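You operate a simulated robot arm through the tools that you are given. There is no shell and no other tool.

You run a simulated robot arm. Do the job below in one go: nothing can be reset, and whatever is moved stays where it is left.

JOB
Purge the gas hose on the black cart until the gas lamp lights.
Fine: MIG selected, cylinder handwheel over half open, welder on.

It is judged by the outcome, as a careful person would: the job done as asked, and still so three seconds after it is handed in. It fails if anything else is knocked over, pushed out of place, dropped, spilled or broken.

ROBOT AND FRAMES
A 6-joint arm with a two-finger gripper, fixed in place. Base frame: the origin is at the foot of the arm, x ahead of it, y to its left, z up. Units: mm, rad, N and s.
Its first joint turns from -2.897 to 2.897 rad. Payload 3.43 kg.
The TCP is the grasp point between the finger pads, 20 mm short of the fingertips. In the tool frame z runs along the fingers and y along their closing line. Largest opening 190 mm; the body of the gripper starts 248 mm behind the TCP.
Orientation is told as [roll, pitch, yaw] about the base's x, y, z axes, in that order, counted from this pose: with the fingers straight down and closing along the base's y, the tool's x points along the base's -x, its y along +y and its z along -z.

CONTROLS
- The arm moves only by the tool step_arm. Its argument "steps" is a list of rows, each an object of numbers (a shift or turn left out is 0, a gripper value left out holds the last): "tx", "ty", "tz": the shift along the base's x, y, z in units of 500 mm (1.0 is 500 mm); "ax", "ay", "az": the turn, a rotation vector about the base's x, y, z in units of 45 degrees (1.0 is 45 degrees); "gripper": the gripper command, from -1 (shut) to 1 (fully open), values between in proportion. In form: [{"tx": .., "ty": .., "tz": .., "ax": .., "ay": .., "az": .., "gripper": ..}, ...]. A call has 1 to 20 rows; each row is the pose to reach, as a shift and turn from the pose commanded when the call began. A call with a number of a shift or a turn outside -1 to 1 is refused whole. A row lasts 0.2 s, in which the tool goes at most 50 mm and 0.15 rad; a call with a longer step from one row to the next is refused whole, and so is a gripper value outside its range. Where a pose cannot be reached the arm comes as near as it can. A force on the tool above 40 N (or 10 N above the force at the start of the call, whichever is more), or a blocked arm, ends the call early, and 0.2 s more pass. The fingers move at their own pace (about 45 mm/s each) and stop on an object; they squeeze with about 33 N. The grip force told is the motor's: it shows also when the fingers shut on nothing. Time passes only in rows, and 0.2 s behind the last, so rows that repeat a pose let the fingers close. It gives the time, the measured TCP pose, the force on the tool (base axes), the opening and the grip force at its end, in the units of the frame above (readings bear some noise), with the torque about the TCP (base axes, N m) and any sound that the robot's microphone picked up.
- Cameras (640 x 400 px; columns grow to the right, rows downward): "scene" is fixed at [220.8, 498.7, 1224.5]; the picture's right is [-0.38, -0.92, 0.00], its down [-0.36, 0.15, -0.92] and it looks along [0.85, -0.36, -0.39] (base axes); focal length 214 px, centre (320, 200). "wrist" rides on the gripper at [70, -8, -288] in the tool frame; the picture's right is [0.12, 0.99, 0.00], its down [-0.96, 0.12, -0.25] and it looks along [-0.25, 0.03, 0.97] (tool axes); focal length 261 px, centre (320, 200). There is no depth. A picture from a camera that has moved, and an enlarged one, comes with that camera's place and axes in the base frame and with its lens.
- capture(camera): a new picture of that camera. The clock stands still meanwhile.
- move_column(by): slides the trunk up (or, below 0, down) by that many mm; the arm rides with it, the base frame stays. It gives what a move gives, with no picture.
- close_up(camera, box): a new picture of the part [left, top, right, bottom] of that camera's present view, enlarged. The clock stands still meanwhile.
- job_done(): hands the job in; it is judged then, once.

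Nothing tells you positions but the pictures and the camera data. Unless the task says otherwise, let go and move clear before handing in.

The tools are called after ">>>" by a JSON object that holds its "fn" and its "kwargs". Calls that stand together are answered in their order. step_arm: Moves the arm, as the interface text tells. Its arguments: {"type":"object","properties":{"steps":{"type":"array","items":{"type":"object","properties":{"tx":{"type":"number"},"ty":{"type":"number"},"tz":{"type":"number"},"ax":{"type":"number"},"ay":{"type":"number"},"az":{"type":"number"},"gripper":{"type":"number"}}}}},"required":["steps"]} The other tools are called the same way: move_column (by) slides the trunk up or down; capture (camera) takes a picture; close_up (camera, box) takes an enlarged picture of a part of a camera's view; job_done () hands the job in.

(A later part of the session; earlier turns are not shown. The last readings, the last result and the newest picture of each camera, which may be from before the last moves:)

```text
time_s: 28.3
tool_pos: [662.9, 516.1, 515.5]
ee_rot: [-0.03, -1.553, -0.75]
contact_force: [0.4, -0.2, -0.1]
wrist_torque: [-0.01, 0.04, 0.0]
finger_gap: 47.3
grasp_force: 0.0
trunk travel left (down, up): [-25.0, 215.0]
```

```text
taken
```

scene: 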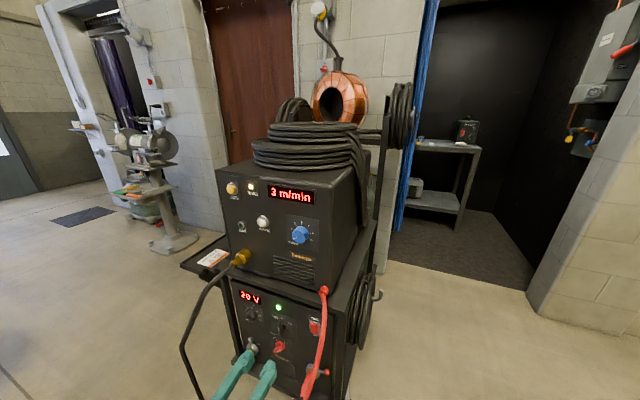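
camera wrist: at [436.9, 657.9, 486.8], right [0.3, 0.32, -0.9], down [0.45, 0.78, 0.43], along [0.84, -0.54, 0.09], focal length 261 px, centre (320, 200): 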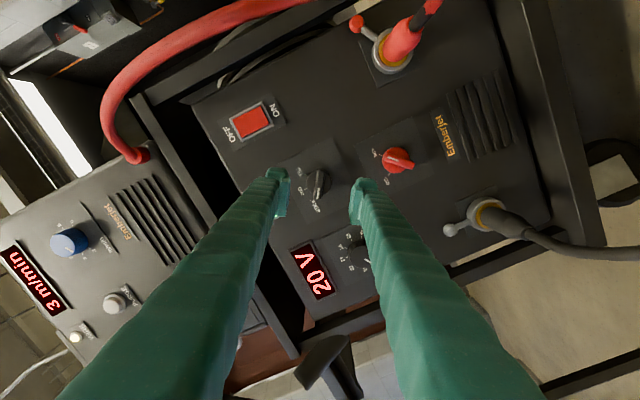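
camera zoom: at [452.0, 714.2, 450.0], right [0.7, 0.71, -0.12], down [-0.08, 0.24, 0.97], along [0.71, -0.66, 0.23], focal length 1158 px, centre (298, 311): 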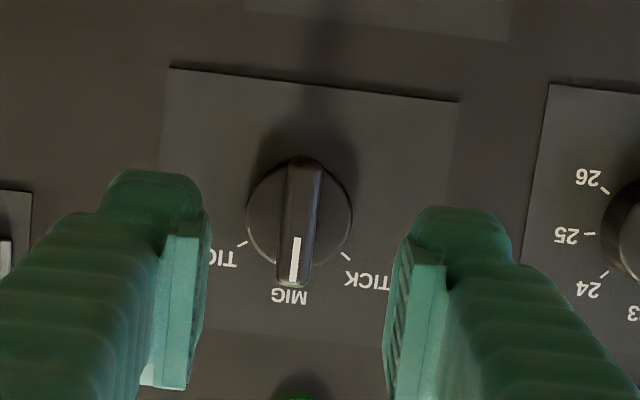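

MIG is selected, the welder is on, and the WIRE lamp is lit. Next I'll back off, raise the trunk, and line up closed fingers with the PURGE button.

>>> {"fn": "step_arm", "kwargs": {"steps": [{"tx": -0.06, "ty": 0.06, "gripper": -1}, {"tx": -0.12, "ty": 0.12}, {"tx": -0.12, "ty": 0.12, "tz": 0.05}]}}

>>> {"fn": "move_column", "kwargs": {"by": 175}}

>>> {"fn": "step_arm", "kwargs": {"steps": [{"tz": 0.09}, {"tz": 0.18}, {"tz": 0.27}, {"tz": 0.36}, {"tz": 0.41}]}}

>>> {"fn": "capture", "kwargs": {"camera": "wrist"}}

>>> {"fn": "capture", "kwargs": {"camera": "scene"}}

```text
time_s: 29.1
tool_pos: [604.5, 576.5, 538.9]
ee_rot: [-0.104, -1.554, -0.676]
contact_force: [0.0, -0.4, -1.2]
wrist_torque: [-0.12, -0.16, 0.01]
finger_gap: 0.2
grasp_force: 20.8
trunk travel left (down, up): [-25.0, 215.0]
```

```text
time_s: 31.1
tool_pos: [604.3, 574.7, 714.5]
ee_rot: [-0.033, -1.555, -0.744]
contact_force: [-0.3, 0.9, 0.3]
wrist_torque: [0.02, 0.04, -0.02]
finger_gap: 0.2
grasp_force: 33.7
trunk travel left (down, up): [-200.0, 40.0]
```

```text
time_s: 32.3
tool_pos: [604.0, 577.3, 920.5]
ee_rot: [-0.097, -1.554, -0.682]
contact_force: [-0.8, -0.1, -0.1]
wrist_torque: [-0.09, -0.04, -0.06]
finger_gap: 0.1
grasp_force: 33.3
trunk travel left (down, up): [-200.0, 40.0]
```

```text
taken
camera wrist: at [393.1, 774.7, 854.3], right [0.7, 0.71, -0.12], down [-0.08, 0.25, 0.97], along [0.71, -0.66, 0.23], focal length 261 px, centre (320, 200)
```

wrist: 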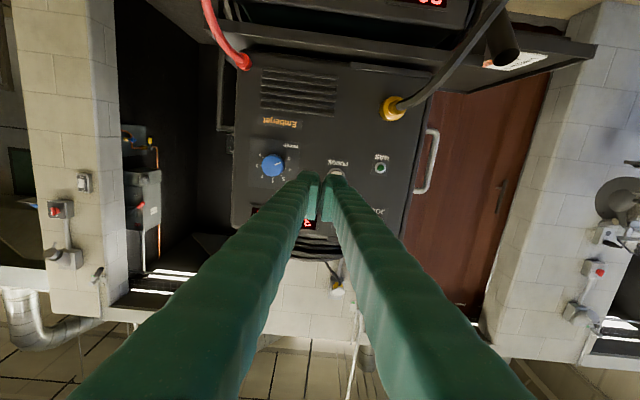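

```text
taken
```

scene: 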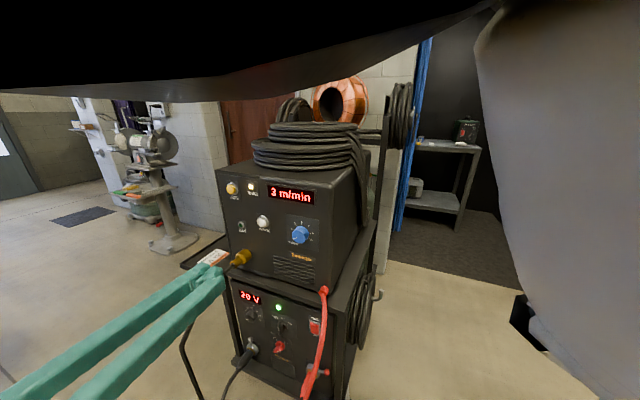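

PURGE is at about s=872, z=917. I'll line up in front of it.

>>> {"fn": "step_arm", "kwargs": {"steps": [{"tx": 0.066, "ty": -0.04}, {"tx": 0.132, "ty": -0.08}, {"tx": 0.198, "ty": -0.12}, {"tx": 0.264, "ty": -0.16, "tz": -0.006}, {"tx": 0.264, "ty": -0.16, "tz": -0.006}]}}

>>> {"fn": "close_up", "kwargs": {"camera": "wrist", "box": [230, 80, 430, 230]}}

>>> {"fn": "close_up", "kwargs": {"camera": "scene", "box": [200, 160, 340, 280]}}

```text
time_s: 33.5
tool_pos: [735.7, 495.8, 913.2]
ee_rot: [-0.013, -1.555, -0.766]
contact_force: [-0.4, 0.6, -0.5]
wrist_torque: [-0.01, 0.03, -0.01]
finger_gap: 0.0
grasp_force: 33.4
trunk travel left (down, up): [-200.0, 40.0]
```

```text
2.67 times, centred on (330, 155) of wrist
camera zoom: at [523.4, 693.3, 848.1], right [0.7, 0.71, -0.12], down [-0.08, 0.24, 0.97], along [0.71, -0.66, 0.23], focal length 695 px, centre (293, 320)
```

zoom: 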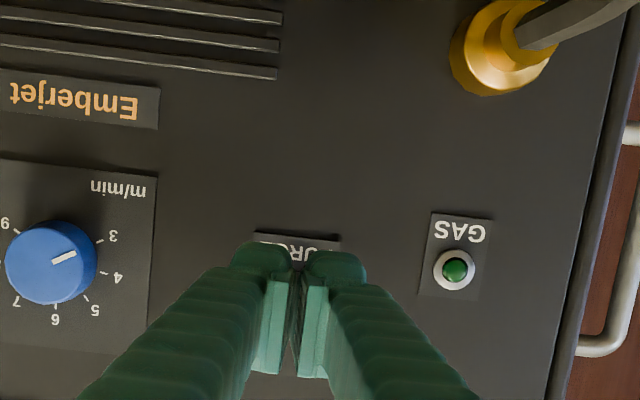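

```text
3.33 times, centred on (270, 220) of scene
camera zoom: at [220.8, 498.7, 1224.5], right [-0.38, -0.92, 0.0], down [-0.36, 0.15, -0.92], along [0.85, -0.36, -0.39], focal length 715 px, centre (487, 133)
```

zoom: 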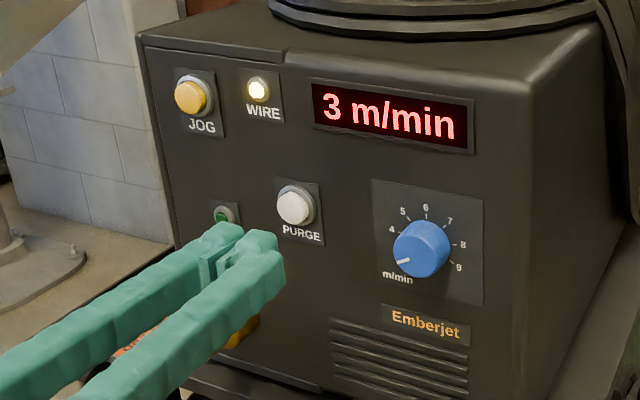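

The fingers are nearly centred on PURGE; I'll raise them 6 mm and press in.

>>> {"fn": "step_arm", "kwargs": {"steps": [{"tz": 0.012}, {"tx": 0.0424, "ty": -0.0424, "tz": 0.012}, {"tx": 0.0509, "ty": -0.0509, "tz": 0.012}, {"tx": 0.0566, "ty": -0.0566, "tz": 0.012}, {"tx": 0.0594, "ty": -0.0594, "tz": 0.012}, {"tx": 0.0622, "ty": -0.0622, "tz": 0.012}]}}

>>> {"fn": "close_up", "kwargs": {"camera": "wrist", "box": [230, 80, 430, 230]}}

>>> {"fn": "close_up", "kwargs": {"camera": "scene", "box": [200, 160, 340, 280]}}

```text
time_s: 34.9
tool_pos: [767.6, 463.5, 922.3]
ee_rot: [-0.018, -1.554, -0.762]
contact_force: [0.5, -0.2, -0.1]
wrist_torque: [0.0, -0.01, -0.02]
finger_gap: 0.0
grasp_force: 33.3
trunk travel left (down, up): [-200.0, 40.0]
```

```text
2.67 times, centred on (330, 155) of wrist
camera zoom: at [555.8, 662.1, 856.1], right [0.7, 0.71, -0.12], down [-0.08, 0.24, 0.97], along [0.71, -0.66, 0.23], focal length 695 px, centre (293, 320)
```

zoom: 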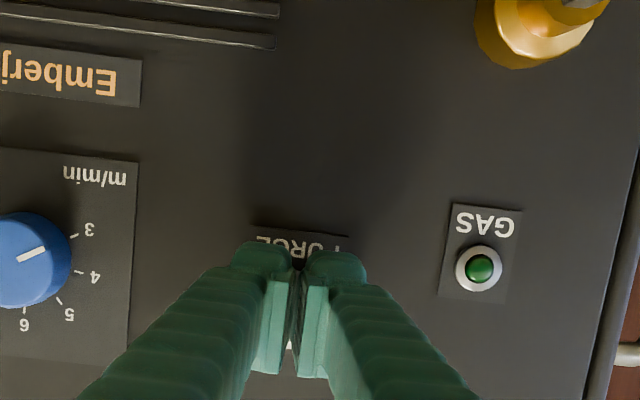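

```text
3.33 times, centred on (270, 220) of scene
camera zoom: at [220.8, 498.7, 1224.5], right [-0.38, -0.92, 0.0], down [-0.36, 0.15, -0.92], along [0.85, -0.36, -0.39], focal length 715 px, centre (487, 133)
```

zoom: 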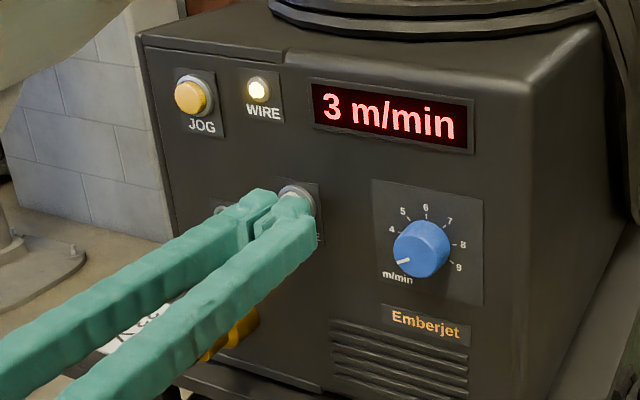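

>>> {"fn": "step_arm", "kwargs": {"steps": [{"tx": 0.0042, "ty": -0.0042}, {"tx": 0.0085, "ty": -0.0085}, {"tx": 0.0113, "ty": -0.0113}, {"tx": 0.0141, "ty": -0.0141}]}}

>>> {"fn": "close_up", "kwargs": {"camera": "wrist", "box": [230, 80, 430, 230]}}

```text
time_s: 35.9
tool_pos: [773.5, 458.1, 923.1]
ee_rot: [-0.012, -1.553, -0.764]
contact_force: [-15.1, 12.5, -1.4]
wrist_torque: [-0.07, -0.06, -0.15]
finger_gap: 5.8
grasp_force: 34.3
trunk travel left (down, up): [-200.0, 40.0]
heard: click
```

```text
2.67 times, centred on (330, 155) of wrist
camera zoom: at [562.2, 656.3, 856.5], right [0.7, 0.71, -0.12], down [-0.08, 0.24, 0.97], along [0.71, -0.66, 0.23], focal length 695 px, centre (293, 320)
```

zoom: 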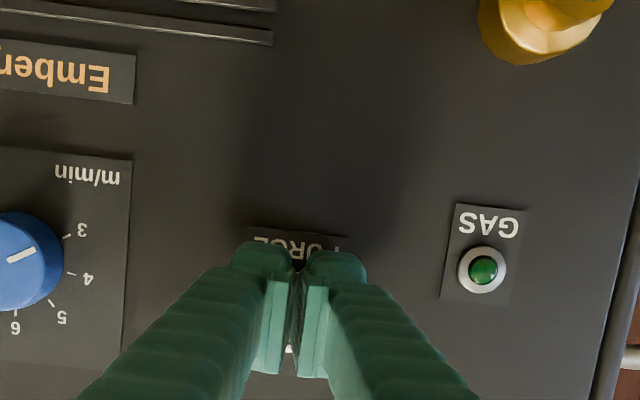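

PURGE clicked and is held at about 20 N. I'll hold it and watch the GAS lamp.

>>> {"fn": "step_arm", "kwargs": {"steps": [{"gripper": -1}, {}, {}, {}, {}, {}, {}, {}, {}, {}, {}, {}, {}, {}, {}, {}, {}, {}, {}, {}]}}

>>> {"fn": "close_up", "kwargs": {"camera": "wrist", "box": [230, 80, 430, 230]}}

```text
time_s: 40.1
tool_pos: [774.3, 457.5, 922.3]
ee_rot: [-0.024, -1.553, -0.753]
contact_force: [-16.8, 13.8, 0.9]
wrist_torque: [-0.13, -0.12, -0.14]
finger_gap: 6.2
grasp_force: 34.0
trunk travel left (down, up): [-200.0, 40.0]
```

```text
2.67 times, centred on (330, 155) of wrist
camera zoom: at [562.7, 656.1, 856.4], right [0.7, 0.71, -0.12], down [-0.08, 0.24, 0.97], along [0.71, -0.66, 0.23], focal length 695 px, centre (293, 320)
```

zoom: 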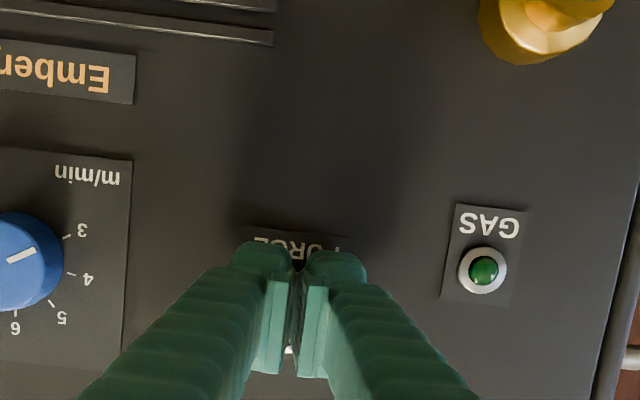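

>>> {"fn": "step_arm", "kwargs": {"steps": [{"gripper": -1}, {}, {}, {}, {}, {}, {}, {}, {}, {}, {}, {}, {}, {}, {}, {}, {}, {}, {}, {}]}}

>>> {"fn": "close_up", "kwargs": {"camera": "wrist", "box": [230, 80, 430, 230]}}

```text
time_s: 44.3
tool_pos: [775.6, 458.7, 922.2]
ee_rot: [-0.029, -1.554, -0.749]
contact_force: [-14.6, 18.8, 0.5]
wrist_torque: [-0.16, -0.13, -0.04]
finger_gap: 6.2
grasp_force: 34.3
trunk travel left (down, up): [-200.0, 40.0]
```

```text
2.67 times, centred on (330, 155) of wrist
camera zoom: at [562.9, 655.7, 856.3], right [0.7, 0.71, -0.12], down [-0.08, 0.25, 0.97], along [0.71, -0.66, 0.23], focal length 695 px, centre (293, 320)
```

zoom: 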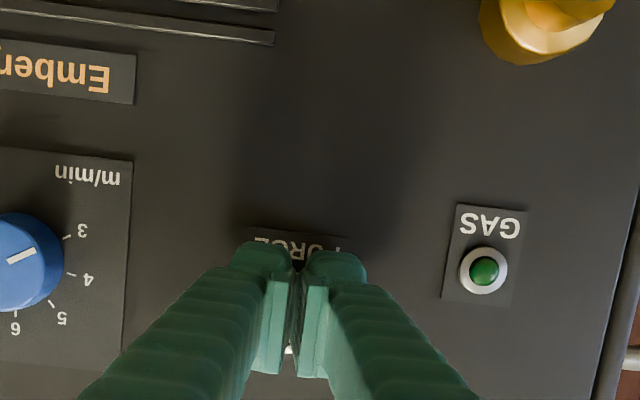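

After 8 s held there is no gas and no hiss, so the cylinder valve must be closed. I'll back off and take the arm round, high and clear, to the handwheel on the cart's right rear.

>>> {"fn": "step_arm", "kwargs": {"steps": [{"tx": -0.06, "ty": 0.06}, {"tx": -0.12, "ty": 0.12}, {"tx": -0.18, "ty": 0.18}, {"tx": -0.24, "ty": 0.24}, {"tx": -0.3, "ty": 0.27}, {"tx": -0.34, "ty": 0.27, "tz": 0.08}, {"tx": -0.38, "ty": 0.25, "tz": 0.16}, {"tx": -0.4, "ty": 0.22, "tz": 0.24}, {"tx": -0.42, "ty": 0.2, "tz": 0.32}, {"tx": -0.42, "ty": 0.2, "tz": 0.41}, {"tx": -0.42, "ty": 0.2, "tz": 0.5}]}}

>>> {"fn": "close_up", "kwargs": {"camera": "scene", "box": [200, 160, 340, 280]}}

```text
time_s: 46.7
tool_pos: [562.1, 556.9, 1173.4]
ee_rot: [-0.06, -1.552, -0.714]
contact_force: [0.2, 0.1, -1.2]
wrist_torque: [-0.08, -0.08, -0.14]
finger_gap: 0.0
grasp_force: 34.5
trunk travel left (down, up): [-200.0, 40.0]
```

```text
3.33 times, centred on (270, 220) of scene
camera zoom: at [220.8, 498.7, 1224.5], right [-0.38, -0.92, 0.0], down [-0.36, 0.15, -0.92], along [0.85, -0.36, -0.39], focal length 715 px, centre (487, 133)
```

zoom: 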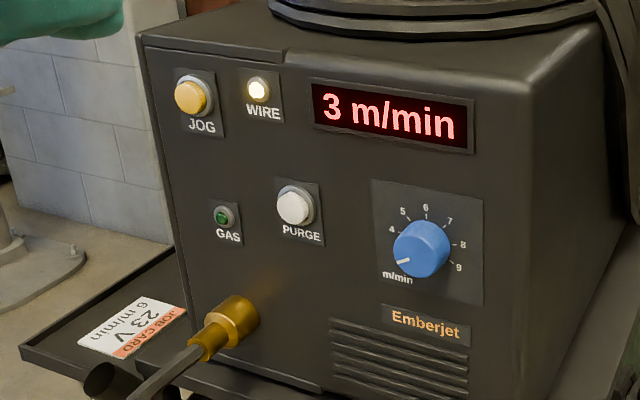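

>>> {"fn": "step_arm", "kwargs": {"steps": [{"ax": 0.13, "ay": 0.13}, {"ax": 0.26, "ay": 0.26}, {"ax": 0.39, "ay": 0.39}, {"ax": 0.52, "ay": 0.52}, {"ax": 0.65, "ay": 0.65, "tz": 0.03}, {"ax": 0.78, "ay": 0.78, "tz": 0.06}, {"ax": 0.91, "ay": 0.91, "tz": 0.1}, {"ax": 1.0, "ay": 1.0, "tz": 0.14}]}}

>>> {"fn": "step_arm", "kwargs": {"steps": [{"ax": 0.13, "ay": 0.13}, {"ax": 0.26, "ay": 0.26}, {"ax": 0.39, "ay": 0.39, "az": 0.05}]}}

```text
time_s: 48.5
tool_pos: [563.4, 558.1, 1242.1]
ee_rot: [0.006, -0.441, -0.783]
contact_force: [-0.1, 0.8, -0.5]
wrist_torque: [-0.11, -0.07, -0.02]
finger_gap: 0.1
grasp_force: 34.6
trunk travel left (down, up): [-200.0, 40.0]
```

```text
time_s: 49.3
tool_pos: [563.2, 557.2, 1242.1]
ee_rot: [0.017, -0.008, -0.748]
contact_force: [-1.2, 0.4, -0.7]
wrist_torque: [-0.24, -0.11, 0.02]
finger_gap: 0.0
grasp_force: 34.1
trunk travel left (down, up): [-200.0, 40.0]
```

>>> {"fn": "step_arm", "kwargs": {"steps": [{"tx": 0.0056, "ty": -0.0904, "az": 0.1}, {"tx": 0.0112, "ty": -0.1808, "az": 0.2}, {"tx": 0.0168, "ty": -0.2712, "az": 0.3}, {"tx": 0.0224, "ty": -0.3616, "az": 0.4}, {"tx": 0.028, "ty": -0.452, "az": 0.5}, {"tx": 0.0532, "ty": -0.5444, "az": 0.6}, {"tx": 0.0784, "ty": -0.6368, "az": 0.7}, {"tx": 0.1036, "ty": -0.7292, "az": 0.8}, {"tx": 0.1288, "ty": -0.8216, "az": 0.9}, {"tx": 0.154, "ty": -0.914, "az": 0.97}]}}

>>> {"fn": "capture", "kwargs": {"camera": "wrist"}}

```text
time_s: 51.5
tool_pos: [641.6, 102.3, 1242.1]
ee_rot: [0.012, -0.008, 0.016]
contact_force: [0.4, 0.1, 0.5]
wrist_torque: [-0.15, -0.03, 0.0]
finger_gap: 0.1
grasp_force: 34.4
trunk travel left (down, up): [-200.0, 40.0]
```

```text
taken
camera wrist: at [568.2, 88.8, 1528.7], right [-0.14, 0.99, 0.01], down [0.96, 0.13, 0.26], along [0.25, 0.05, -0.97], focal length 261 px, centre (320, 200)
```

wrist: 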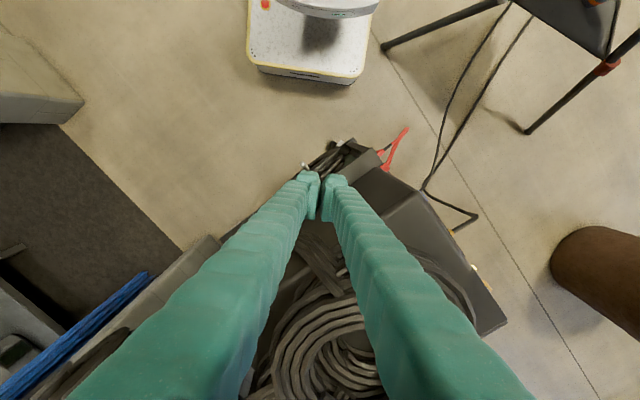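

>>> {"fn": "step_arm", "kwargs": {"steps": [{"tx": 0.004, "ty": -0.092, "az": 0.1}, {"tx": 0.008, "ty": -0.184, "az": 0.2}, {"tx": 0.012, "ty": -0.276, "az": 0.3}, {"tx": 0.016, "ty": -0.368, "az": 0.4}, {"tx": 0.016, "ty": -0.46, "az": 0.5}, {"tx": 0.0, "ty": -0.55, "az": 0.6}, {"tx": -0.02, "ty": -0.64, "az": 0.7}, {"tx": -0.04, "ty": -0.73, "az": 0.8}, {"tx": -0.04, "ty": -0.8, "az": 0.9}, {"tx": -0.04, "ty": -0.8, "az": 0.98}]}}

>>> {"fn": "capture", "kwargs": {"camera": "wrist"}}

>>> {"fn": "capture", "kwargs": {"camera": "scene"}}

```text
time_s: 53.7
tool_pos: [620.9, -301.1, 1243.1]
ee_rot: [0.018, -0.008, 0.786]
contact_force: [-0.4, -0.1, -0.6]
wrist_torque: [0.03, 0.02, 0.0]
finger_gap: 0.2
grasp_force: 34.3
trunk travel left (down, up): [-200.0, 40.0]
```

```text
taken
camera wrist: at [577.4, -359.6, 1529.9], right [-0.79, 0.62, 0.01], down [0.6, 0.76, 0.26], along [0.15, 0.21, -0.97], focal length 261 px, centre (320, 200)
```

wrist: 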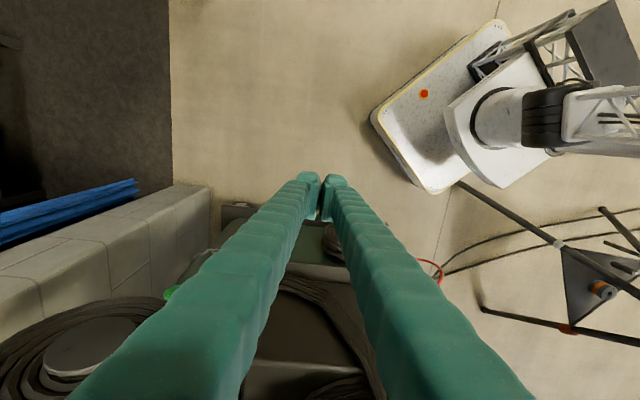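

```text
taken
```

scene: 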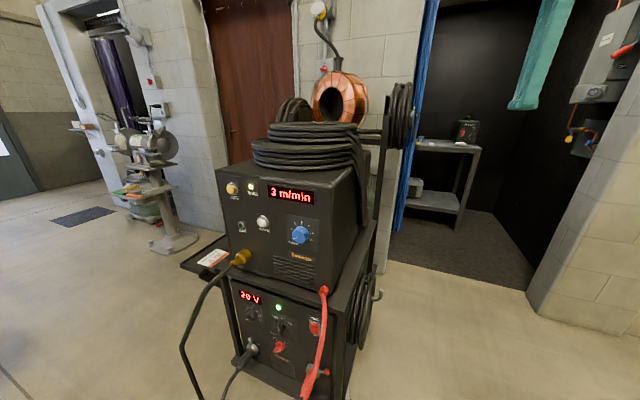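

I'm now on the right side of the cart. I'll tilt the tool toward the cart's back and look for the handwheel.

>>> {"fn": "step_arm", "kwargs": {"steps": [{"ax": 0.13, "ay": -0.13, "tz": -0.02}, {"ax": 0.26, "ay": -0.26, "tz": -0.06}, {"ax": 0.39, "ay": -0.39, "tz": -0.12}, {"ax": 0.52, "ay": -0.52, "tz": -0.2}, {"ax": 0.65, "ay": -0.65, "tz": -0.28}, {"ax": 0.78, "ay": -0.78, "tz": -0.36}, {"ax": 0.91, "ay": -0.91, "tz": -0.44}, {"ax": 1.0, "ay": -1.0, "tz": -0.5}]}}

>>> {"fn": "capture", "kwargs": {"camera": "wrist"}}

>>> {"fn": "capture", "kwargs": {"camera": "scene"}}

```text
time_s: 55.5
tool_pos: [619.8, -298.8, 991.6]
ee_rot: [0.015, -1.122, 0.787]
contact_force: [0.1, 0.5, 1.0]
wrist_torque: [-0.18, 0.13, -0.16]
finger_gap: 0.0
grasp_force: 35.0
trunk travel left (down, up): [-200.0, 40.0]
```

```text
taken
camera wrist: at [424.1, -511.0, 1052.4], right [-0.75, 0.66, -0.1], down [0.06, 0.22, 0.97], along [0.66, 0.72, -0.2], focal length 261 px, centre (320, 200)
```

wrist: 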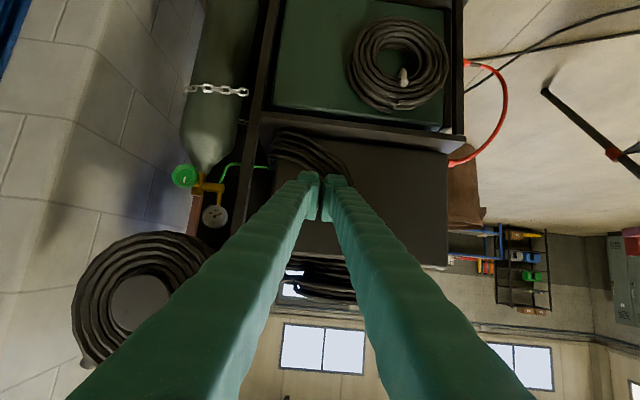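

```text
taken
```

scene: 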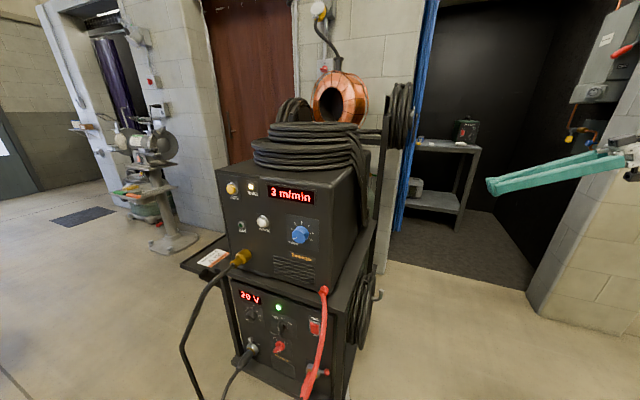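

Now I can see the cylinder, its green handwheel, regulator and gauge clearly. I'll zoom in.

>>> {"fn": "close_up", "kwargs": {"camera": "wrist", "box": [155, 145, 255, 235]}}

>>> {"fn": "close_up", "kwargs": {"camera": "wrist", "box": [165, 155, 215, 200]}}

```text
4.44 times, centred on (205, 190) of wrist
camera zoom: at [424.1, -511.0, 1052.4], right [-0.75, 0.66, -0.1], down [0.06, 0.22, 0.97], along [0.66, 0.72, -0.2], focal length 1158 px, centre (831, 244)
```

zoom: 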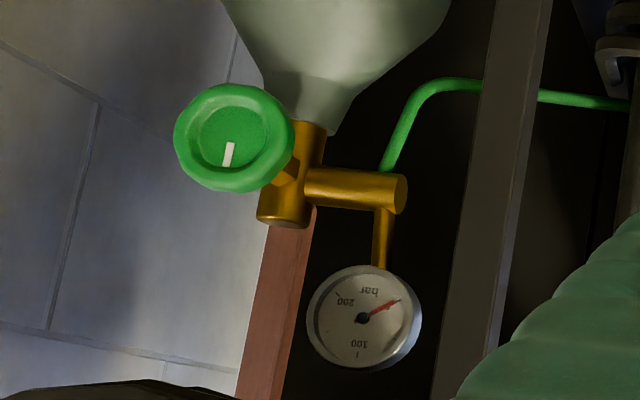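

```text
8.89 times, centred on (190, 178) of wrist
camera zoom: at [424.1, -511.0, 1052.4], right [-0.75, 0.66, -0.1], down [0.06, 0.22, 0.97], along [0.66, 0.72, -0.2], focal length 2317 px, centre (1476, 400)
```

zoom: 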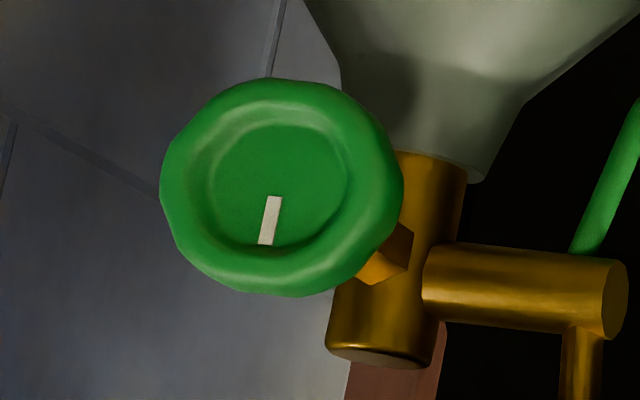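

The handwheel is at (1162, -256, 884), about 72 mm across, facing the cart's right; its mark points straight up, which suggests closed. I'll level the tool on its axis, open the fingers, and move to a stand-off about 150 mm in front of it.

>>> {"fn": "step_arm", "kwargs": {"steps": [{"ax": 0.13, "ay": -0.13, "tx": 0.08, "ty": -0.012, "tz": -0.02, "gripper": 0.2}, {"ax": 0.26, "ay": -0.26, "tx": 0.16, "ty": -0.024, "tz": -0.04, "gripper": 0.2}, {"ax": 0.404, "ay": -0.404, "tx": 0.25, "ty": -0.036, "tz": -0.06}, {"ax": 0.404, "ay": -0.404, "tx": 0.34, "ty": -0.05, "tz": -0.08}, {"ax": 0.404, "ay": -0.404, "tx": 0.43, "ty": -0.062, "tz": -0.1}, {"ax": 0.404, "ay": -0.404, "tx": 0.52, "ty": -0.075, "tz": -0.13}, {"ax": 0.404, "ay": -0.404, "tx": 0.61, "ty": -0.088, "tz": -0.16}, {"ax": 0.404, "ay": -0.404, "tx": 0.7, "ty": -0.1, "tz": -0.19}, {"ax": 0.404, "ay": -0.404, "tx": 0.79, "ty": -0.114, "tz": -0.216}, {"ax": 0.404, "ay": -0.404, "tx": 0.872, "ty": -0.126, "tz": -0.216}]}}

>>> {"fn": "capture", "kwargs": {"camera": "wrist"}}

>>> {"fn": "capture", "kwargs": {"camera": "scene"}}

```text
refused: row 3 steps farther than a row can; nothing moved
```

```text
taken
camera wrist: at [424.1, -511.0, 1052.4], right [-0.75, 0.66, -0.1], down [0.06, 0.22, 0.97], along [0.66, 0.72, -0.2], focal length 261 px, centre (320, 200)
```

wrist: 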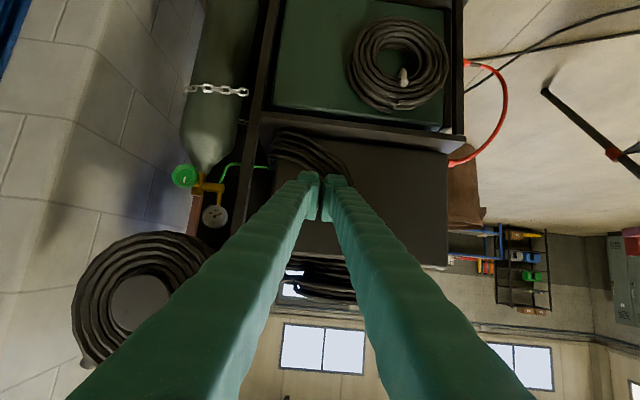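

```text
taken
```

scene: 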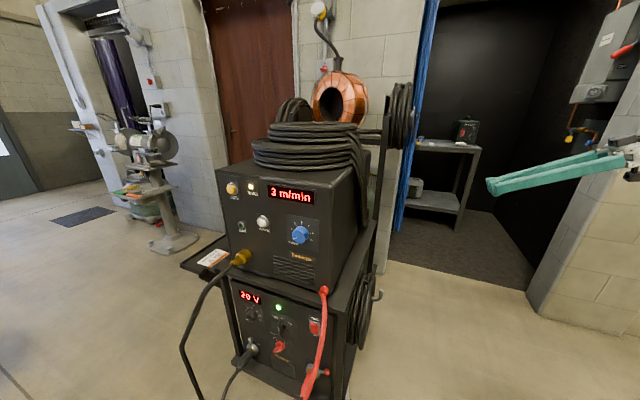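

One row turned slightly too far, so the call was refused. I'll re-send it with smaller turns.

>>> {"fn": "step_arm", "kwargs": {"steps": [{"ax": 0.12, "ay": -0.12, "tx": 0.08, "ty": -0.012, "tz": -0.02, "gripper": 0.2}, {"ax": 0.24, "ay": -0.24, "tx": 0.16, "ty": -0.024, "tz": -0.04, "gripper": 0.2}, {"ax": 0.36, "ay": -0.36, "tx": 0.25, "ty": -0.036, "tz": -0.06}, {"ax": 0.404, "ay": -0.404, "tx": 0.34, "ty": -0.05, "tz": -0.08}, {"ax": 0.404, "ay": -0.404, "tx": 0.43, "ty": -0.062, "tz": -0.1}, {"ax": 0.404, "ay": -0.404, "tx": 0.52, "ty": -0.075, "tz": -0.13}, {"ax": 0.404, "ay": -0.404, "tx": 0.61, "ty": -0.088, "tz": -0.16}, {"ax": 0.404, "ay": -0.404, "tx": 0.7, "ty": -0.1, "tz": -0.19}, {"ax": 0.404, "ay": -0.404, "tx": 0.79, "ty": -0.114, "tz": -0.216}, {"ax": 0.404, "ay": -0.404, "tx": 0.872, "ty": -0.126, "tz": -0.216}]}}

>>> {"fn": "capture", "kwargs": {"camera": "wrist"}}

>>> {"fn": "capture", "kwargs": {"camera": "scene"}}

```text
time_s: 57.7
tool_pos: [1057.0, -363.8, 883.3]
ee_rot: [0.716, -1.569, 0.083]
contact_force: [0.0, -0.5, 0.5]
wrist_torque: [-0.06, 0.08, -0.01]
finger_gap: 114.1
grasp_force: 0.1
trunk travel left (down, up): [-200.0, 40.0]
```

```text
taken
camera wrist: at [862.3, -574.3, 812.7], right [-0.71, 0.69, -0.12], down [-0.25, -0.1, 0.96], along [0.65, 0.72, 0.24], focal length 261 px, centre (320, 200)
```

wrist: 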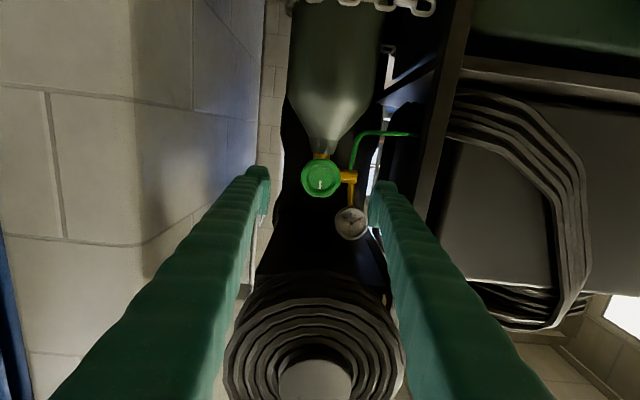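

```text
taken
```

scene: 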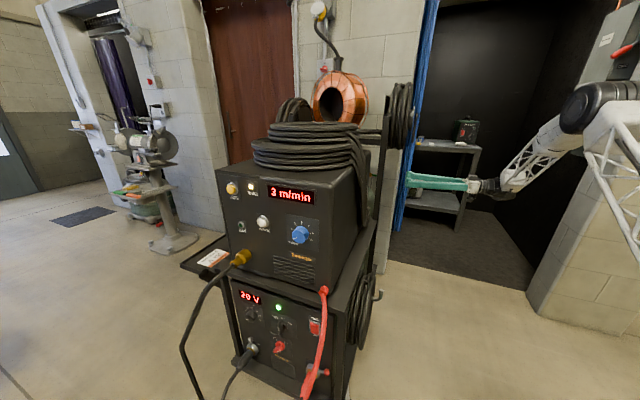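

The stand-off pose is reached and the tool is nearly coaxial with the handwheel. I'll zoom in to fine-align.

>>> {"fn": "close_up", "kwargs": {"camera": "wrist", "box": [270, 140, 380, 250]}}

>>> {"fn": "close_up", "kwargs": {"camera": "wrist", "box": [295, 155, 345, 205]}}

```text
3.64 times, centred on (325, 195) of wrist
camera zoom: at [862.3, -574.3, 812.7], right [-0.71, 0.69, -0.12], down [-0.25, -0.1, 0.96], along [0.65, 0.72, 0.24], focal length 948 px, centre (302, 218)
```

zoom: 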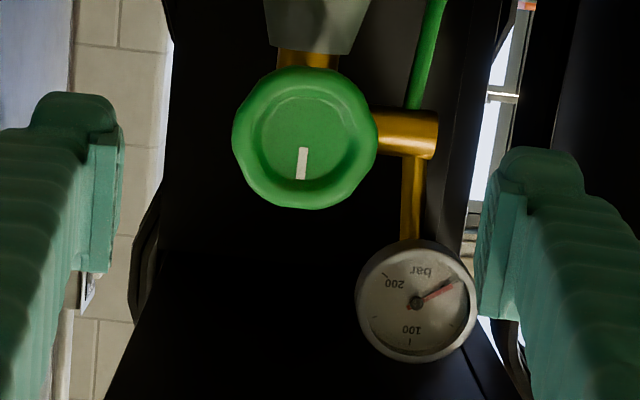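

```text
8.00 times, centred on (320, 180) of wrist
camera zoom: at [862.3, -574.3, 812.7], right [-0.71, 0.69, -0.12], down [-0.25, -0.1, 0.96], along [0.65, 0.72, 0.24], focal length 2085 px, centre (320, 360)
```

zoom: 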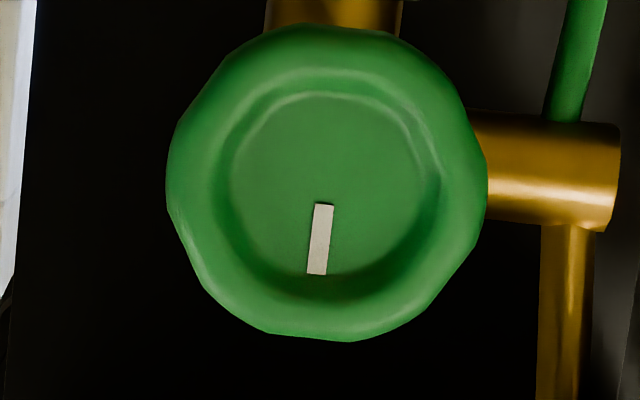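

I'm coaxial to within a few mm. I'll pre-roll the hand 60° clockwise before gripping, so that it has room to turn the wheel anticlockwise (open).

>>> {"fn": "step_arm", "kwargs": {"steps": [{"ax": 0.13, "ay": 0.13, "gripper": 0.0}, {"ax": 0.26, "ay": 0.26}, {"ax": 0.39, "ay": 0.39}, {"ax": 0.52, "ay": 0.52}, {"ax": 0.65, "ay": 0.65, "tz": 0.005, "tx": -0.001, "ty": 0.003}, {"ax": 0.78, "ay": 0.78, "tz": 0.005, "tx": -0.001, "ty": 0.003}, {"ax": 0.9, "ay": 0.9, "tz": 0.005, "tx": -0.001, "ty": 0.003}, {"ax": 0.943, "ay": 0.943, "tz": 0.005, "tx": -0.001, "ty": 0.003}, {"ax": 0.943, "ay": 0.943, "tz": 0.005, "tx": -0.001, "ty": 0.003}]}}

>>> {"fn": "capture", "kwargs": {"camera": "wrist"}}

>>> {"fn": "capture", "kwargs": {"camera": "scene"}}

```text
time_s: 59.7
tool_pos: [1056.7, -360.6, 887.2]
ee_rot: [1.585, -0.522, -0.783]
contact_force: [0.5, -0.8, 0.5]
wrist_torque: [0.01, 0.02, 0.01]
finger_gap: 95.1
grasp_force: 0.1
trunk travel left (down, up): [-200.0, 40.0]
```

```text
taken
camera wrist: at [815.3, -525.1, 841.4], right [-0.43, 0.41, 0.8], down [0.38, -0.73, 0.58], along [0.82, 0.55, 0.16], focal length 261 px, centre (320, 200)
```

wrist: 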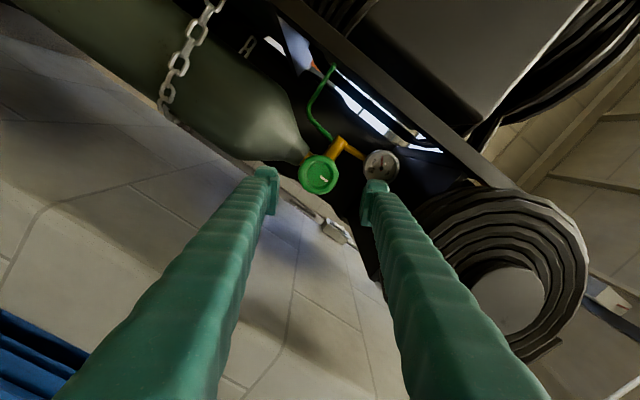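

```text
taken
```

scene: 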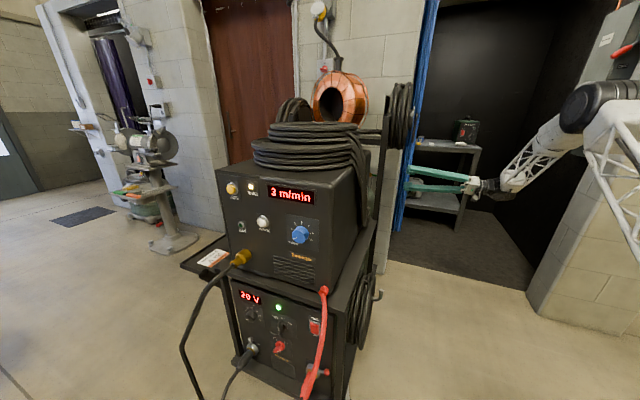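

Spacing is fine: the gauge sits some 50 mm deeper than the wheel. I'll advance onto the wheel.

>>> {"fn": "step_arm", "kwargs": {"steps": [{"tx": 0.06, "ty": 0.06}, {"tx": 0.12, "ty": 0.12}, {"tx": 0.16, "ty": 0.16}, {"tx": 0.19, "ty": 0.19}, {"tx": 0.2125, "ty": 0.2125}]}}

>>> {"fn": "capture", "kwargs": {"camera": "wrist"}}

>>> {"fn": "close_up", "kwargs": {"camera": "wrist", "box": [250, 130, 400, 260]}}

```text
time_s: 60.9
tool_pos: [1161.9, -254.5, 887.6]
ee_rot: [1.583, -0.522, -0.785]
contact_force: [-0.9, 0.3, 0.5]
wrist_torque: [-0.01, 0.01, 0.04]
finger_gap: 94.9
grasp_force: 0.0
trunk travel left (down, up): [-200.0, 40.0]
```

```text
taken
camera wrist: at [921.2, -418.6, 840.9], right [-0.43, 0.41, 0.8], down [0.37, -0.73, 0.58], along [0.82, 0.55, 0.16], focal length 261 px, centre (320, 200)
```

wrist: 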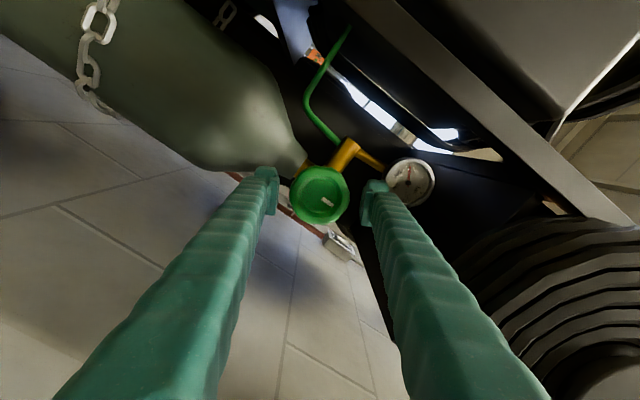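

```text
3.08 times, centred on (325, 195) of wrist
camera zoom: at [921.2, -418.6, 840.9], right [-0.43, 0.41, 0.8], down [0.37, -0.73, 0.58], along [0.82, 0.55, 0.16], focal length 802 px, centre (305, 215)
```

zoom: 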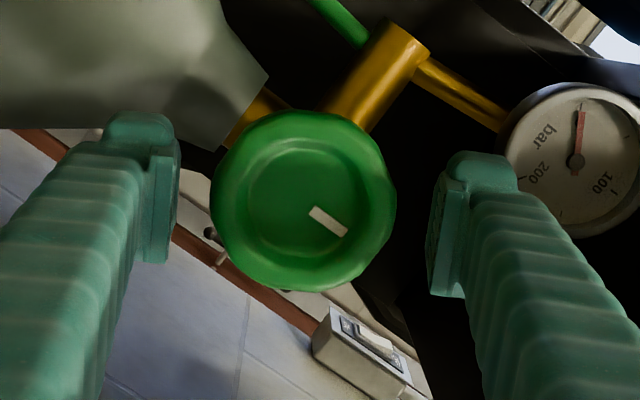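

The wheel is centred between the pads. I'll grip it.

>>> {"fn": "step_arm", "kwargs": {"steps": [{"gripper": -1}, {"gripper": -1}, {"gripper": -1}, {"gripper": -1}]}}

>>> {"fn": "close_up", "kwargs": {"camera": "wrist", "box": [250, 130, 400, 260]}}

```text
time_s: 61.9
tool_pos: [1163.1, -254.0, 886.3]
ee_rot: [1.582, -0.522, -0.782]
contact_force: [7.3, -1.7, -3.9]
wrist_torque: [-0.24, 0.06, -0.2]
finger_gap: 66.8
grasp_force: 45.0
trunk travel left (down, up): [-200.0, 40.0]
```

```text
3.08 times, centred on (325, 195) of wrist
camera zoom: at [921.4, -418.6, 840.2], right [-0.43, 0.41, 0.8], down [0.38, -0.73, 0.58], along [0.82, 0.55, 0.16], focal length 802 px, centre (305, 215)
```

zoom: 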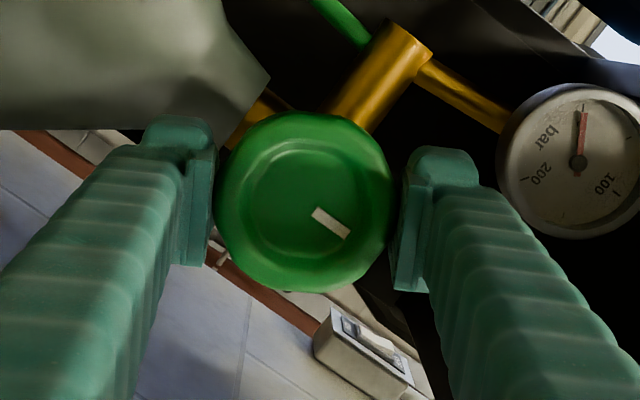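

The wheel is held. I'll turn it anticlockwise (as seen facing it) by 60° and check that it follows.

>>> {"fn": "step_arm", "kwargs": {"steps": [{"ax": -0.12, "ay": -0.12}, {"ax": -0.24, "ay": -0.24}, {"ax": -0.36, "ay": -0.36}, {"ax": -0.48, "ay": -0.48}, {"ax": -0.6, "ay": -0.6}, {"ax": -0.72, "ay": -0.72}, {"ax": -0.84, "ay": -0.84}, {"ax": -0.943, "ay": -0.943}]}}

>>> {"fn": "close_up", "kwargs": {"camera": "wrist", "box": [250, 130, 400, 260]}}

```text
time_s: 63.7
tool_pos: [1160.3, -252.8, 887.7]
ee_rot: [-0.603, -1.569, 1.404]
contact_force: [-32.3, 23.2, 1.8]
wrist_torque: [0.13, 0.03, 0.02]
finger_gap: 66.4
grasp_force: 45.2
trunk travel left (down, up): [-200.0, 40.0]
```

```text
3.08 times, centred on (325, 195) of wrist
camera zoom: at [968.0, -465.1, 817.5], right [-0.71, 0.69, -0.12], down [-0.25, -0.1, 0.96], along [0.65, 0.72, 0.24], focal length 802 px, centre (305, 215)
```

zoom: 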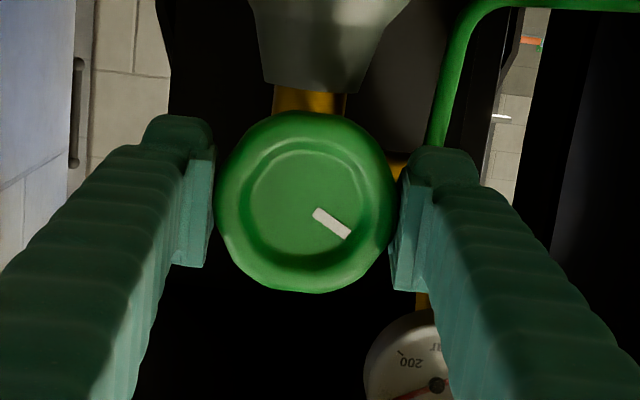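

The wheel follows (mark moved 60°). There is some side load from a small offset, so I'll shift 4 mm to relieve it and continue another 60°.

>>> {"fn": "step_arm", "kwargs": {"steps": [{"tx": -0.006, "ty": 0.006}, {"tx": -0.006, "ty": 0.006, "ax": -0.12, "ay": -0.12}, {"tx": -0.006, "ty": 0.006, "ax": -0.24, "ay": -0.24}, {"tx": -0.006, "ty": 0.006, "ax": -0.36, "ay": -0.36}, {"tx": -0.006, "ty": 0.006, "ax": -0.48, "ay": -0.48}, {"tx": -0.006, "ty": 0.006, "ax": -0.6, "ay": -0.6}, {"tx": -0.006, "ty": 0.006, "ax": -0.72, "ay": -0.72}, {"tx": -0.006, "ty": 0.006, "ax": -0.84, "ay": -0.84}, {"tx": -0.006, "ty": 0.006, "ax": -0.943, "ay": -0.943}]}}

>>> {"fn": "close_up", "kwargs": {"camera": "wrist", "box": [250, 130, 400, 260]}}

```text
time_s: 65.1
tool_pos: [1160.5, -253.1, 887.1]
ee_rot: [-1.538, -0.918, 2.36]
contact_force: [-4.8, 16.6, 4.3]
wrist_torque: [0.51, -0.48, -0.08]
finger_gap: 66.5
grasp_force: 44.8
out of reach, approached as far as the arm can: row 6, 7
trunk travel left (down, up): [-200.0, 40.0]
stopped in row 7: the force on the tool passed its limit at 82 N (the readings are from after the stop); the commanded pose is now the measured one
```

```text
3.08 times, centred on (325, 195) of wrist
camera zoom: at [998.8, -495.4, 841.6], right [-0.53, 0.48, -0.7], down [-0.65, 0.29, 0.7], along [0.54, 0.83, 0.16], focal length 802 px, centre (305, 215)
```

zoom: 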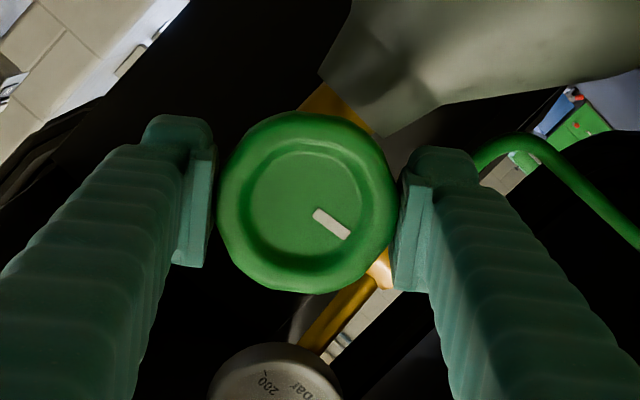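

The arm reached its roll limit after about 97° of opening. I'll release, roll back around the wheel, and take another bite.

>>> {"fn": "step_arm", "kwargs": {"steps": [{"gripper": 0.0}, {"gripper": 0.0}, {"gripper": 0.0}, {"gripper": 0.0, "ax": 0.12, "ay": 0.12}, {"ax": 0.24, "ay": 0.24}, {"ax": 0.36, "ay": 0.36}, {"ax": 0.48, "ay": 0.48}, {"ax": 0.6, "ay": 0.6}, {"ax": 0.72, "ay": 0.72}, {"ax": 0.84, "ay": 0.84}, {"ax": 0.96, "ay": 0.96}]}}

>>> {"fn": "step_arm", "kwargs": {"steps": [{"ax": 0.12, "ay": 0.12}, {"ax": 0.24, "ay": 0.24}, {"ax": 0.36, "ay": 0.36}, {"ax": 0.48, "ay": 0.48}, {"ax": 0.6, "ay": 0.6}, {"ax": 0.72, "ay": 0.72}, {"ax": 0.84, "ay": 0.84}]}}

>>> {"fn": "close_up", "kwargs": {"camera": "wrist", "box": [250, 130, 400, 260]}}

```text
time_s: 67.5
tool_pos: [1160.8, -254.9, 885.9]
ee_rot: [1.606, -1.156, -0.788]
contact_force: [0.4, -0.5, 0.2]
wrist_torque: [-0.01, 0.02, -0.01]
finger_gap: 94.9
grasp_force: 0.0
trunk travel left (down, up): [-200.0, 40.0]
```

```text
time_s: 69.1
tool_pos: [1161.2, -254.5, 886.7]
ee_rot: [1.607, -0.221, -0.786]
contact_force: [-0.2, -0.3, -0.2]
wrist_torque: [-0.03, 0.01, 0.0]
finger_gap: 95.3
grasp_force: 0.0
trunk travel left (down, up): [-200.0, 40.0]
```

```text
3.08 times, centred on (325, 195) of wrist
camera zoom: at [912.4, -410.5, 852.4], right [-0.26, 0.21, 0.94], down [0.47, -0.82, 0.32], along [0.84, 0.52, 0.12], focal length 802 px, centre (305, 215)
```

zoom: 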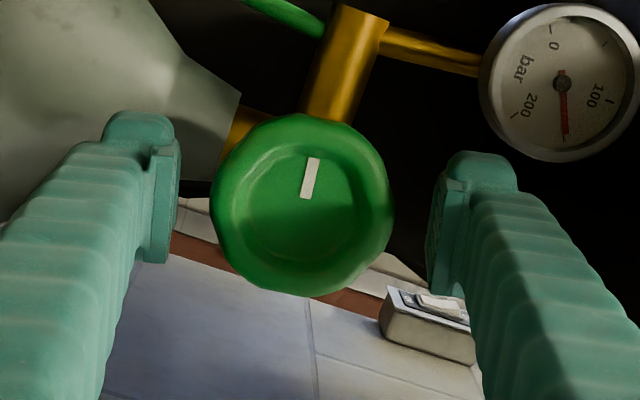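

The gauge now shows pressure, so the valve is opening. I'll grip again for a second stroke.

>>> {"fn": "step_arm", "kwargs": {"steps": [{"gripper": -1}, {"gripper": -1}, {"gripper": -1}, {"gripper": -1}, {"ax": -0.12, "ay": -0.12}, {"ax": -0.24, "ay": -0.24}, {"ax": -0.36, "ay": -0.36}, {"ax": -0.48, "ay": -0.48}, {"ax": -0.6, "ay": -0.6}, {"ax": -0.72, "ay": -0.72}, {"ax": -0.84, "ay": -0.84}, {"ax": -0.95, "ay": -0.95}]}}

>>> {"fn": "close_up", "kwargs": {"camera": "wrist", "box": [250, 130, 400, 260]}}

```text
time_s: 71.7
tool_pos: [1160.7, -254.4, 884.3]
ee_rot: [1.61, -1.28, -0.789]
contact_force: [-9.0, 1.8, -7.7]
wrist_torque: [-0.08, 0.15, -0.3]
finger_gap: 66.6
grasp_force: 44.3
trunk travel left (down, up): [-200.0, 40.0]
```

```text
3.08 times, centred on (325, 195) of wrist
camera zoom: at [956.5, -454.4, 812.7], right [-0.72, 0.67, 0.17], down [-0.06, -0.3, 0.95], along [0.69, 0.68, 0.25], focal length 802 px, centre (305, 215)
```

zoom: 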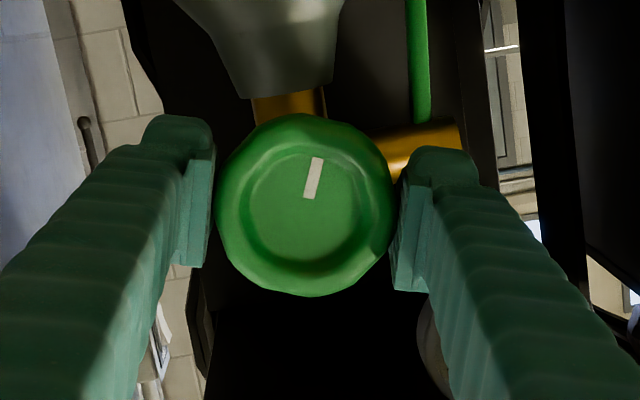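

>>> {"fn": "step_arm", "kwargs": {"steps": [{"ax": -0.12, "ay": -0.12}, {"ax": -0.24, "ay": -0.24}, {"ax": -0.36, "ay": -0.36}, {"ax": -0.48, "ay": -0.48}, {"ax": -0.6, "ay": -0.6}, {"ax": -0.68, "ay": -0.68}]}}

>>> {"fn": "close_up", "kwargs": {"camera": "wrist", "box": [250, 130, 400, 260]}}

```text
time_s: 73.1
tool_pos: [1160.8, -253.8, 885.6]
ee_rot: [-1.537, -1.107, 2.357]
contact_force: [-14.8, 12.9, -1.1]
wrist_torque: [0.85, 0.72, -0.39]
finger_gap: 67.1
grasp_force: 44.8
trunk travel left (down, up): [-200.0, 40.0]
```

```text
3.08 times, centred on (325, 195) of wrist
camera zoom: at [991.9, -489.7, 830.9], right [-0.61, 0.56, -0.55], down [-0.55, 0.19, 0.81], along [0.57, 0.8, 0.19], focal length 802 px, centre (305, 215)
```

zoom: 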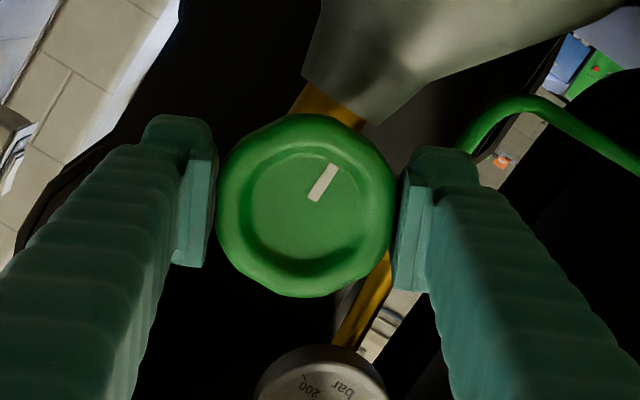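

The wheel has stopped at about 180° (mark straight down): fully open. I'll release and back off along the axis.

>>> {"fn": "step_arm", "kwargs": {"steps": [{"gripper": 0.0}, {"gripper": 0.0}, {"gripper": 0.0}, {"tx": -0.05, "ty": -0.05}, {"tx": -0.11, "ty": -0.11}, {"tx": -0.17, "ty": -0.17}, {"tx": -0.23, "ty": -0.23}, {"tx": -0.23, "ty": -0.23, "ax": 0.12, "ay": 0.12}, {"tx": -0.23, "ty": -0.23, "ax": 0.24, "ay": 0.24}, {"tx": -0.23, "ty": -0.23, "ax": 0.36, "ay": 0.36}, {"tx": -0.23, "ty": -0.23, "ax": 0.43, "ay": 0.43}]}}

>>> {"fn": "capture", "kwargs": {"camera": "wrist"}}

>>> {"fn": "close_up", "kwargs": {"camera": "wrist", "box": [270, 140, 380, 250]}}

```text
time_s: 75.5
tool_pos: [1045.3, -368.0, 884.6]
ee_rot: [1.657, -1.555, -0.837]
contact_force: [-0.2, 1.5, -0.1]
wrist_torque: [0.01, 0.03, 0.03]
finger_gap: 94.9
grasp_force: 0.0
trunk travel left (down, up): [-200.0, 40.0]
```

```text
taken
camera wrist: at [855.3, -583.4, 814.4], right [-0.73, 0.68, -0.1], down [-0.24, -0.11, 0.96], along [0.64, 0.73, 0.25], focal length 261 px, centre (320, 200)
```

wrist: 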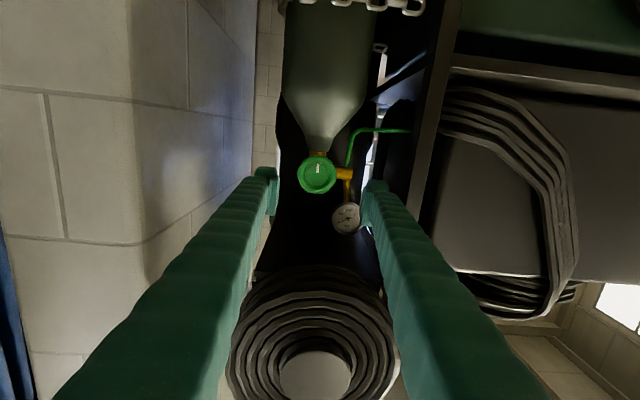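

```text
3.64 times, centred on (325, 195) of wrist
camera zoom: at [855.3, -583.4, 814.4], right [-0.73, 0.68, -0.1], down [-0.24, -0.11, 0.96], along [0.64, 0.73, 0.25], focal length 948 px, centre (302, 218)
```

zoom: 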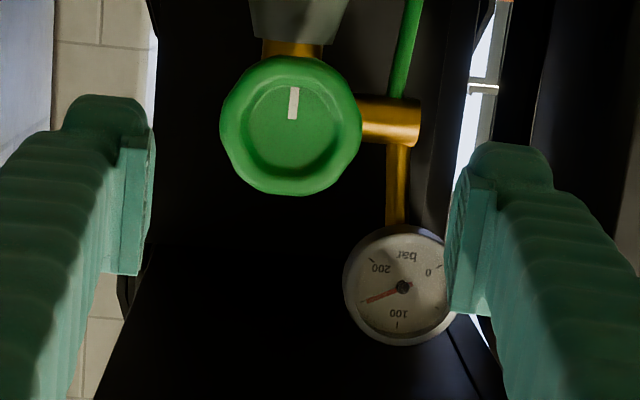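

The mark points down and the gauge reads about 150 bar, so the cylinder is open. I'll return the arm by the same route to the PURGE button.

>>> {"fn": "step_arm", "kwargs": {"steps": [{"tx": -0.094, "ty": 0.015, "tz": 0.0238, "gripper": -1}, {"tx": -0.188, "ty": 0.03, "tz": 0.0476}, {"tx": -0.282, "ty": 0.046, "tz": 0.0714}, {"tx": -0.376, "ty": 0.061, "tz": 0.095}, {"tx": -0.47, "ty": 0.077, "tz": 0.119}, {"tx": -0.564, "ty": 0.092, "tz": 0.143}, {"tx": -0.658, "ty": 0.107, "tz": 0.167}, {"tx": -0.752, "ty": 0.122, "tz": 0.19}, {"tx": -0.846, "ty": 0.138, "tz": 0.214}]}}

>>> {"fn": "step_arm", "kwargs": {"steps": [{"ax": -0.13, "ay": 0.13, "tz": 0.06}, {"ax": -0.26, "ay": 0.26, "tz": 0.12}, {"ax": -0.39, "ay": 0.39, "tz": 0.18}, {"ax": -0.52, "ay": 0.52, "tz": 0.25}, {"ax": -0.65, "ay": 0.65, "tz": 0.32}, {"ax": -0.78, "ay": 0.78, "tz": 0.39}, {"ax": -0.91, "ay": 0.91, "tz": 0.46}, {"ax": -1.0, "ay": 1.0, "tz": 0.5}]}}

>>> {"fn": "step_arm", "kwargs": {"steps": [{"ax": -0.13, "ay": 0.13}, {"ax": -0.26, "ay": 0.26}, {"ax": -0.38, "ay": 0.38}]}}

```text
time_s: 77.5
tool_pos: [626.6, -298.8, 991.9]
ee_rot: [1.645, -1.556, -0.823]
contact_force: [0.2, -0.2, -0.7]
wrist_torque: [0.08, -0.1, 0.12]
finger_gap: 0.1
grasp_force: 33.2
trunk travel left (down, up): [-200.0, 40.0]
```

```text
time_s: 79.3
tool_pos: [623.0, -301.3, 1243.2]
ee_rot: [0.041, -0.459, 0.768]
contact_force: [-0.4, -0.1, -0.1]
wrist_torque: [0.04, -0.06, 0.0]
finger_gap: 0.2
grasp_force: 33.1
trunk travel left (down, up): [-200.0, 40.0]
```

```text
time_s: 80.1
tool_pos: [622.8, -300.7, 1242.9]
ee_rot: [0.035, -0.038, 0.771]
contact_force: [0.7, -1.0, 0.0]
wrist_torque: [0.17, -0.17, -0.04]
finger_gap: 0.2
grasp_force: 33.2
trunk travel left (down, up): [-200.0, 40.0]
```

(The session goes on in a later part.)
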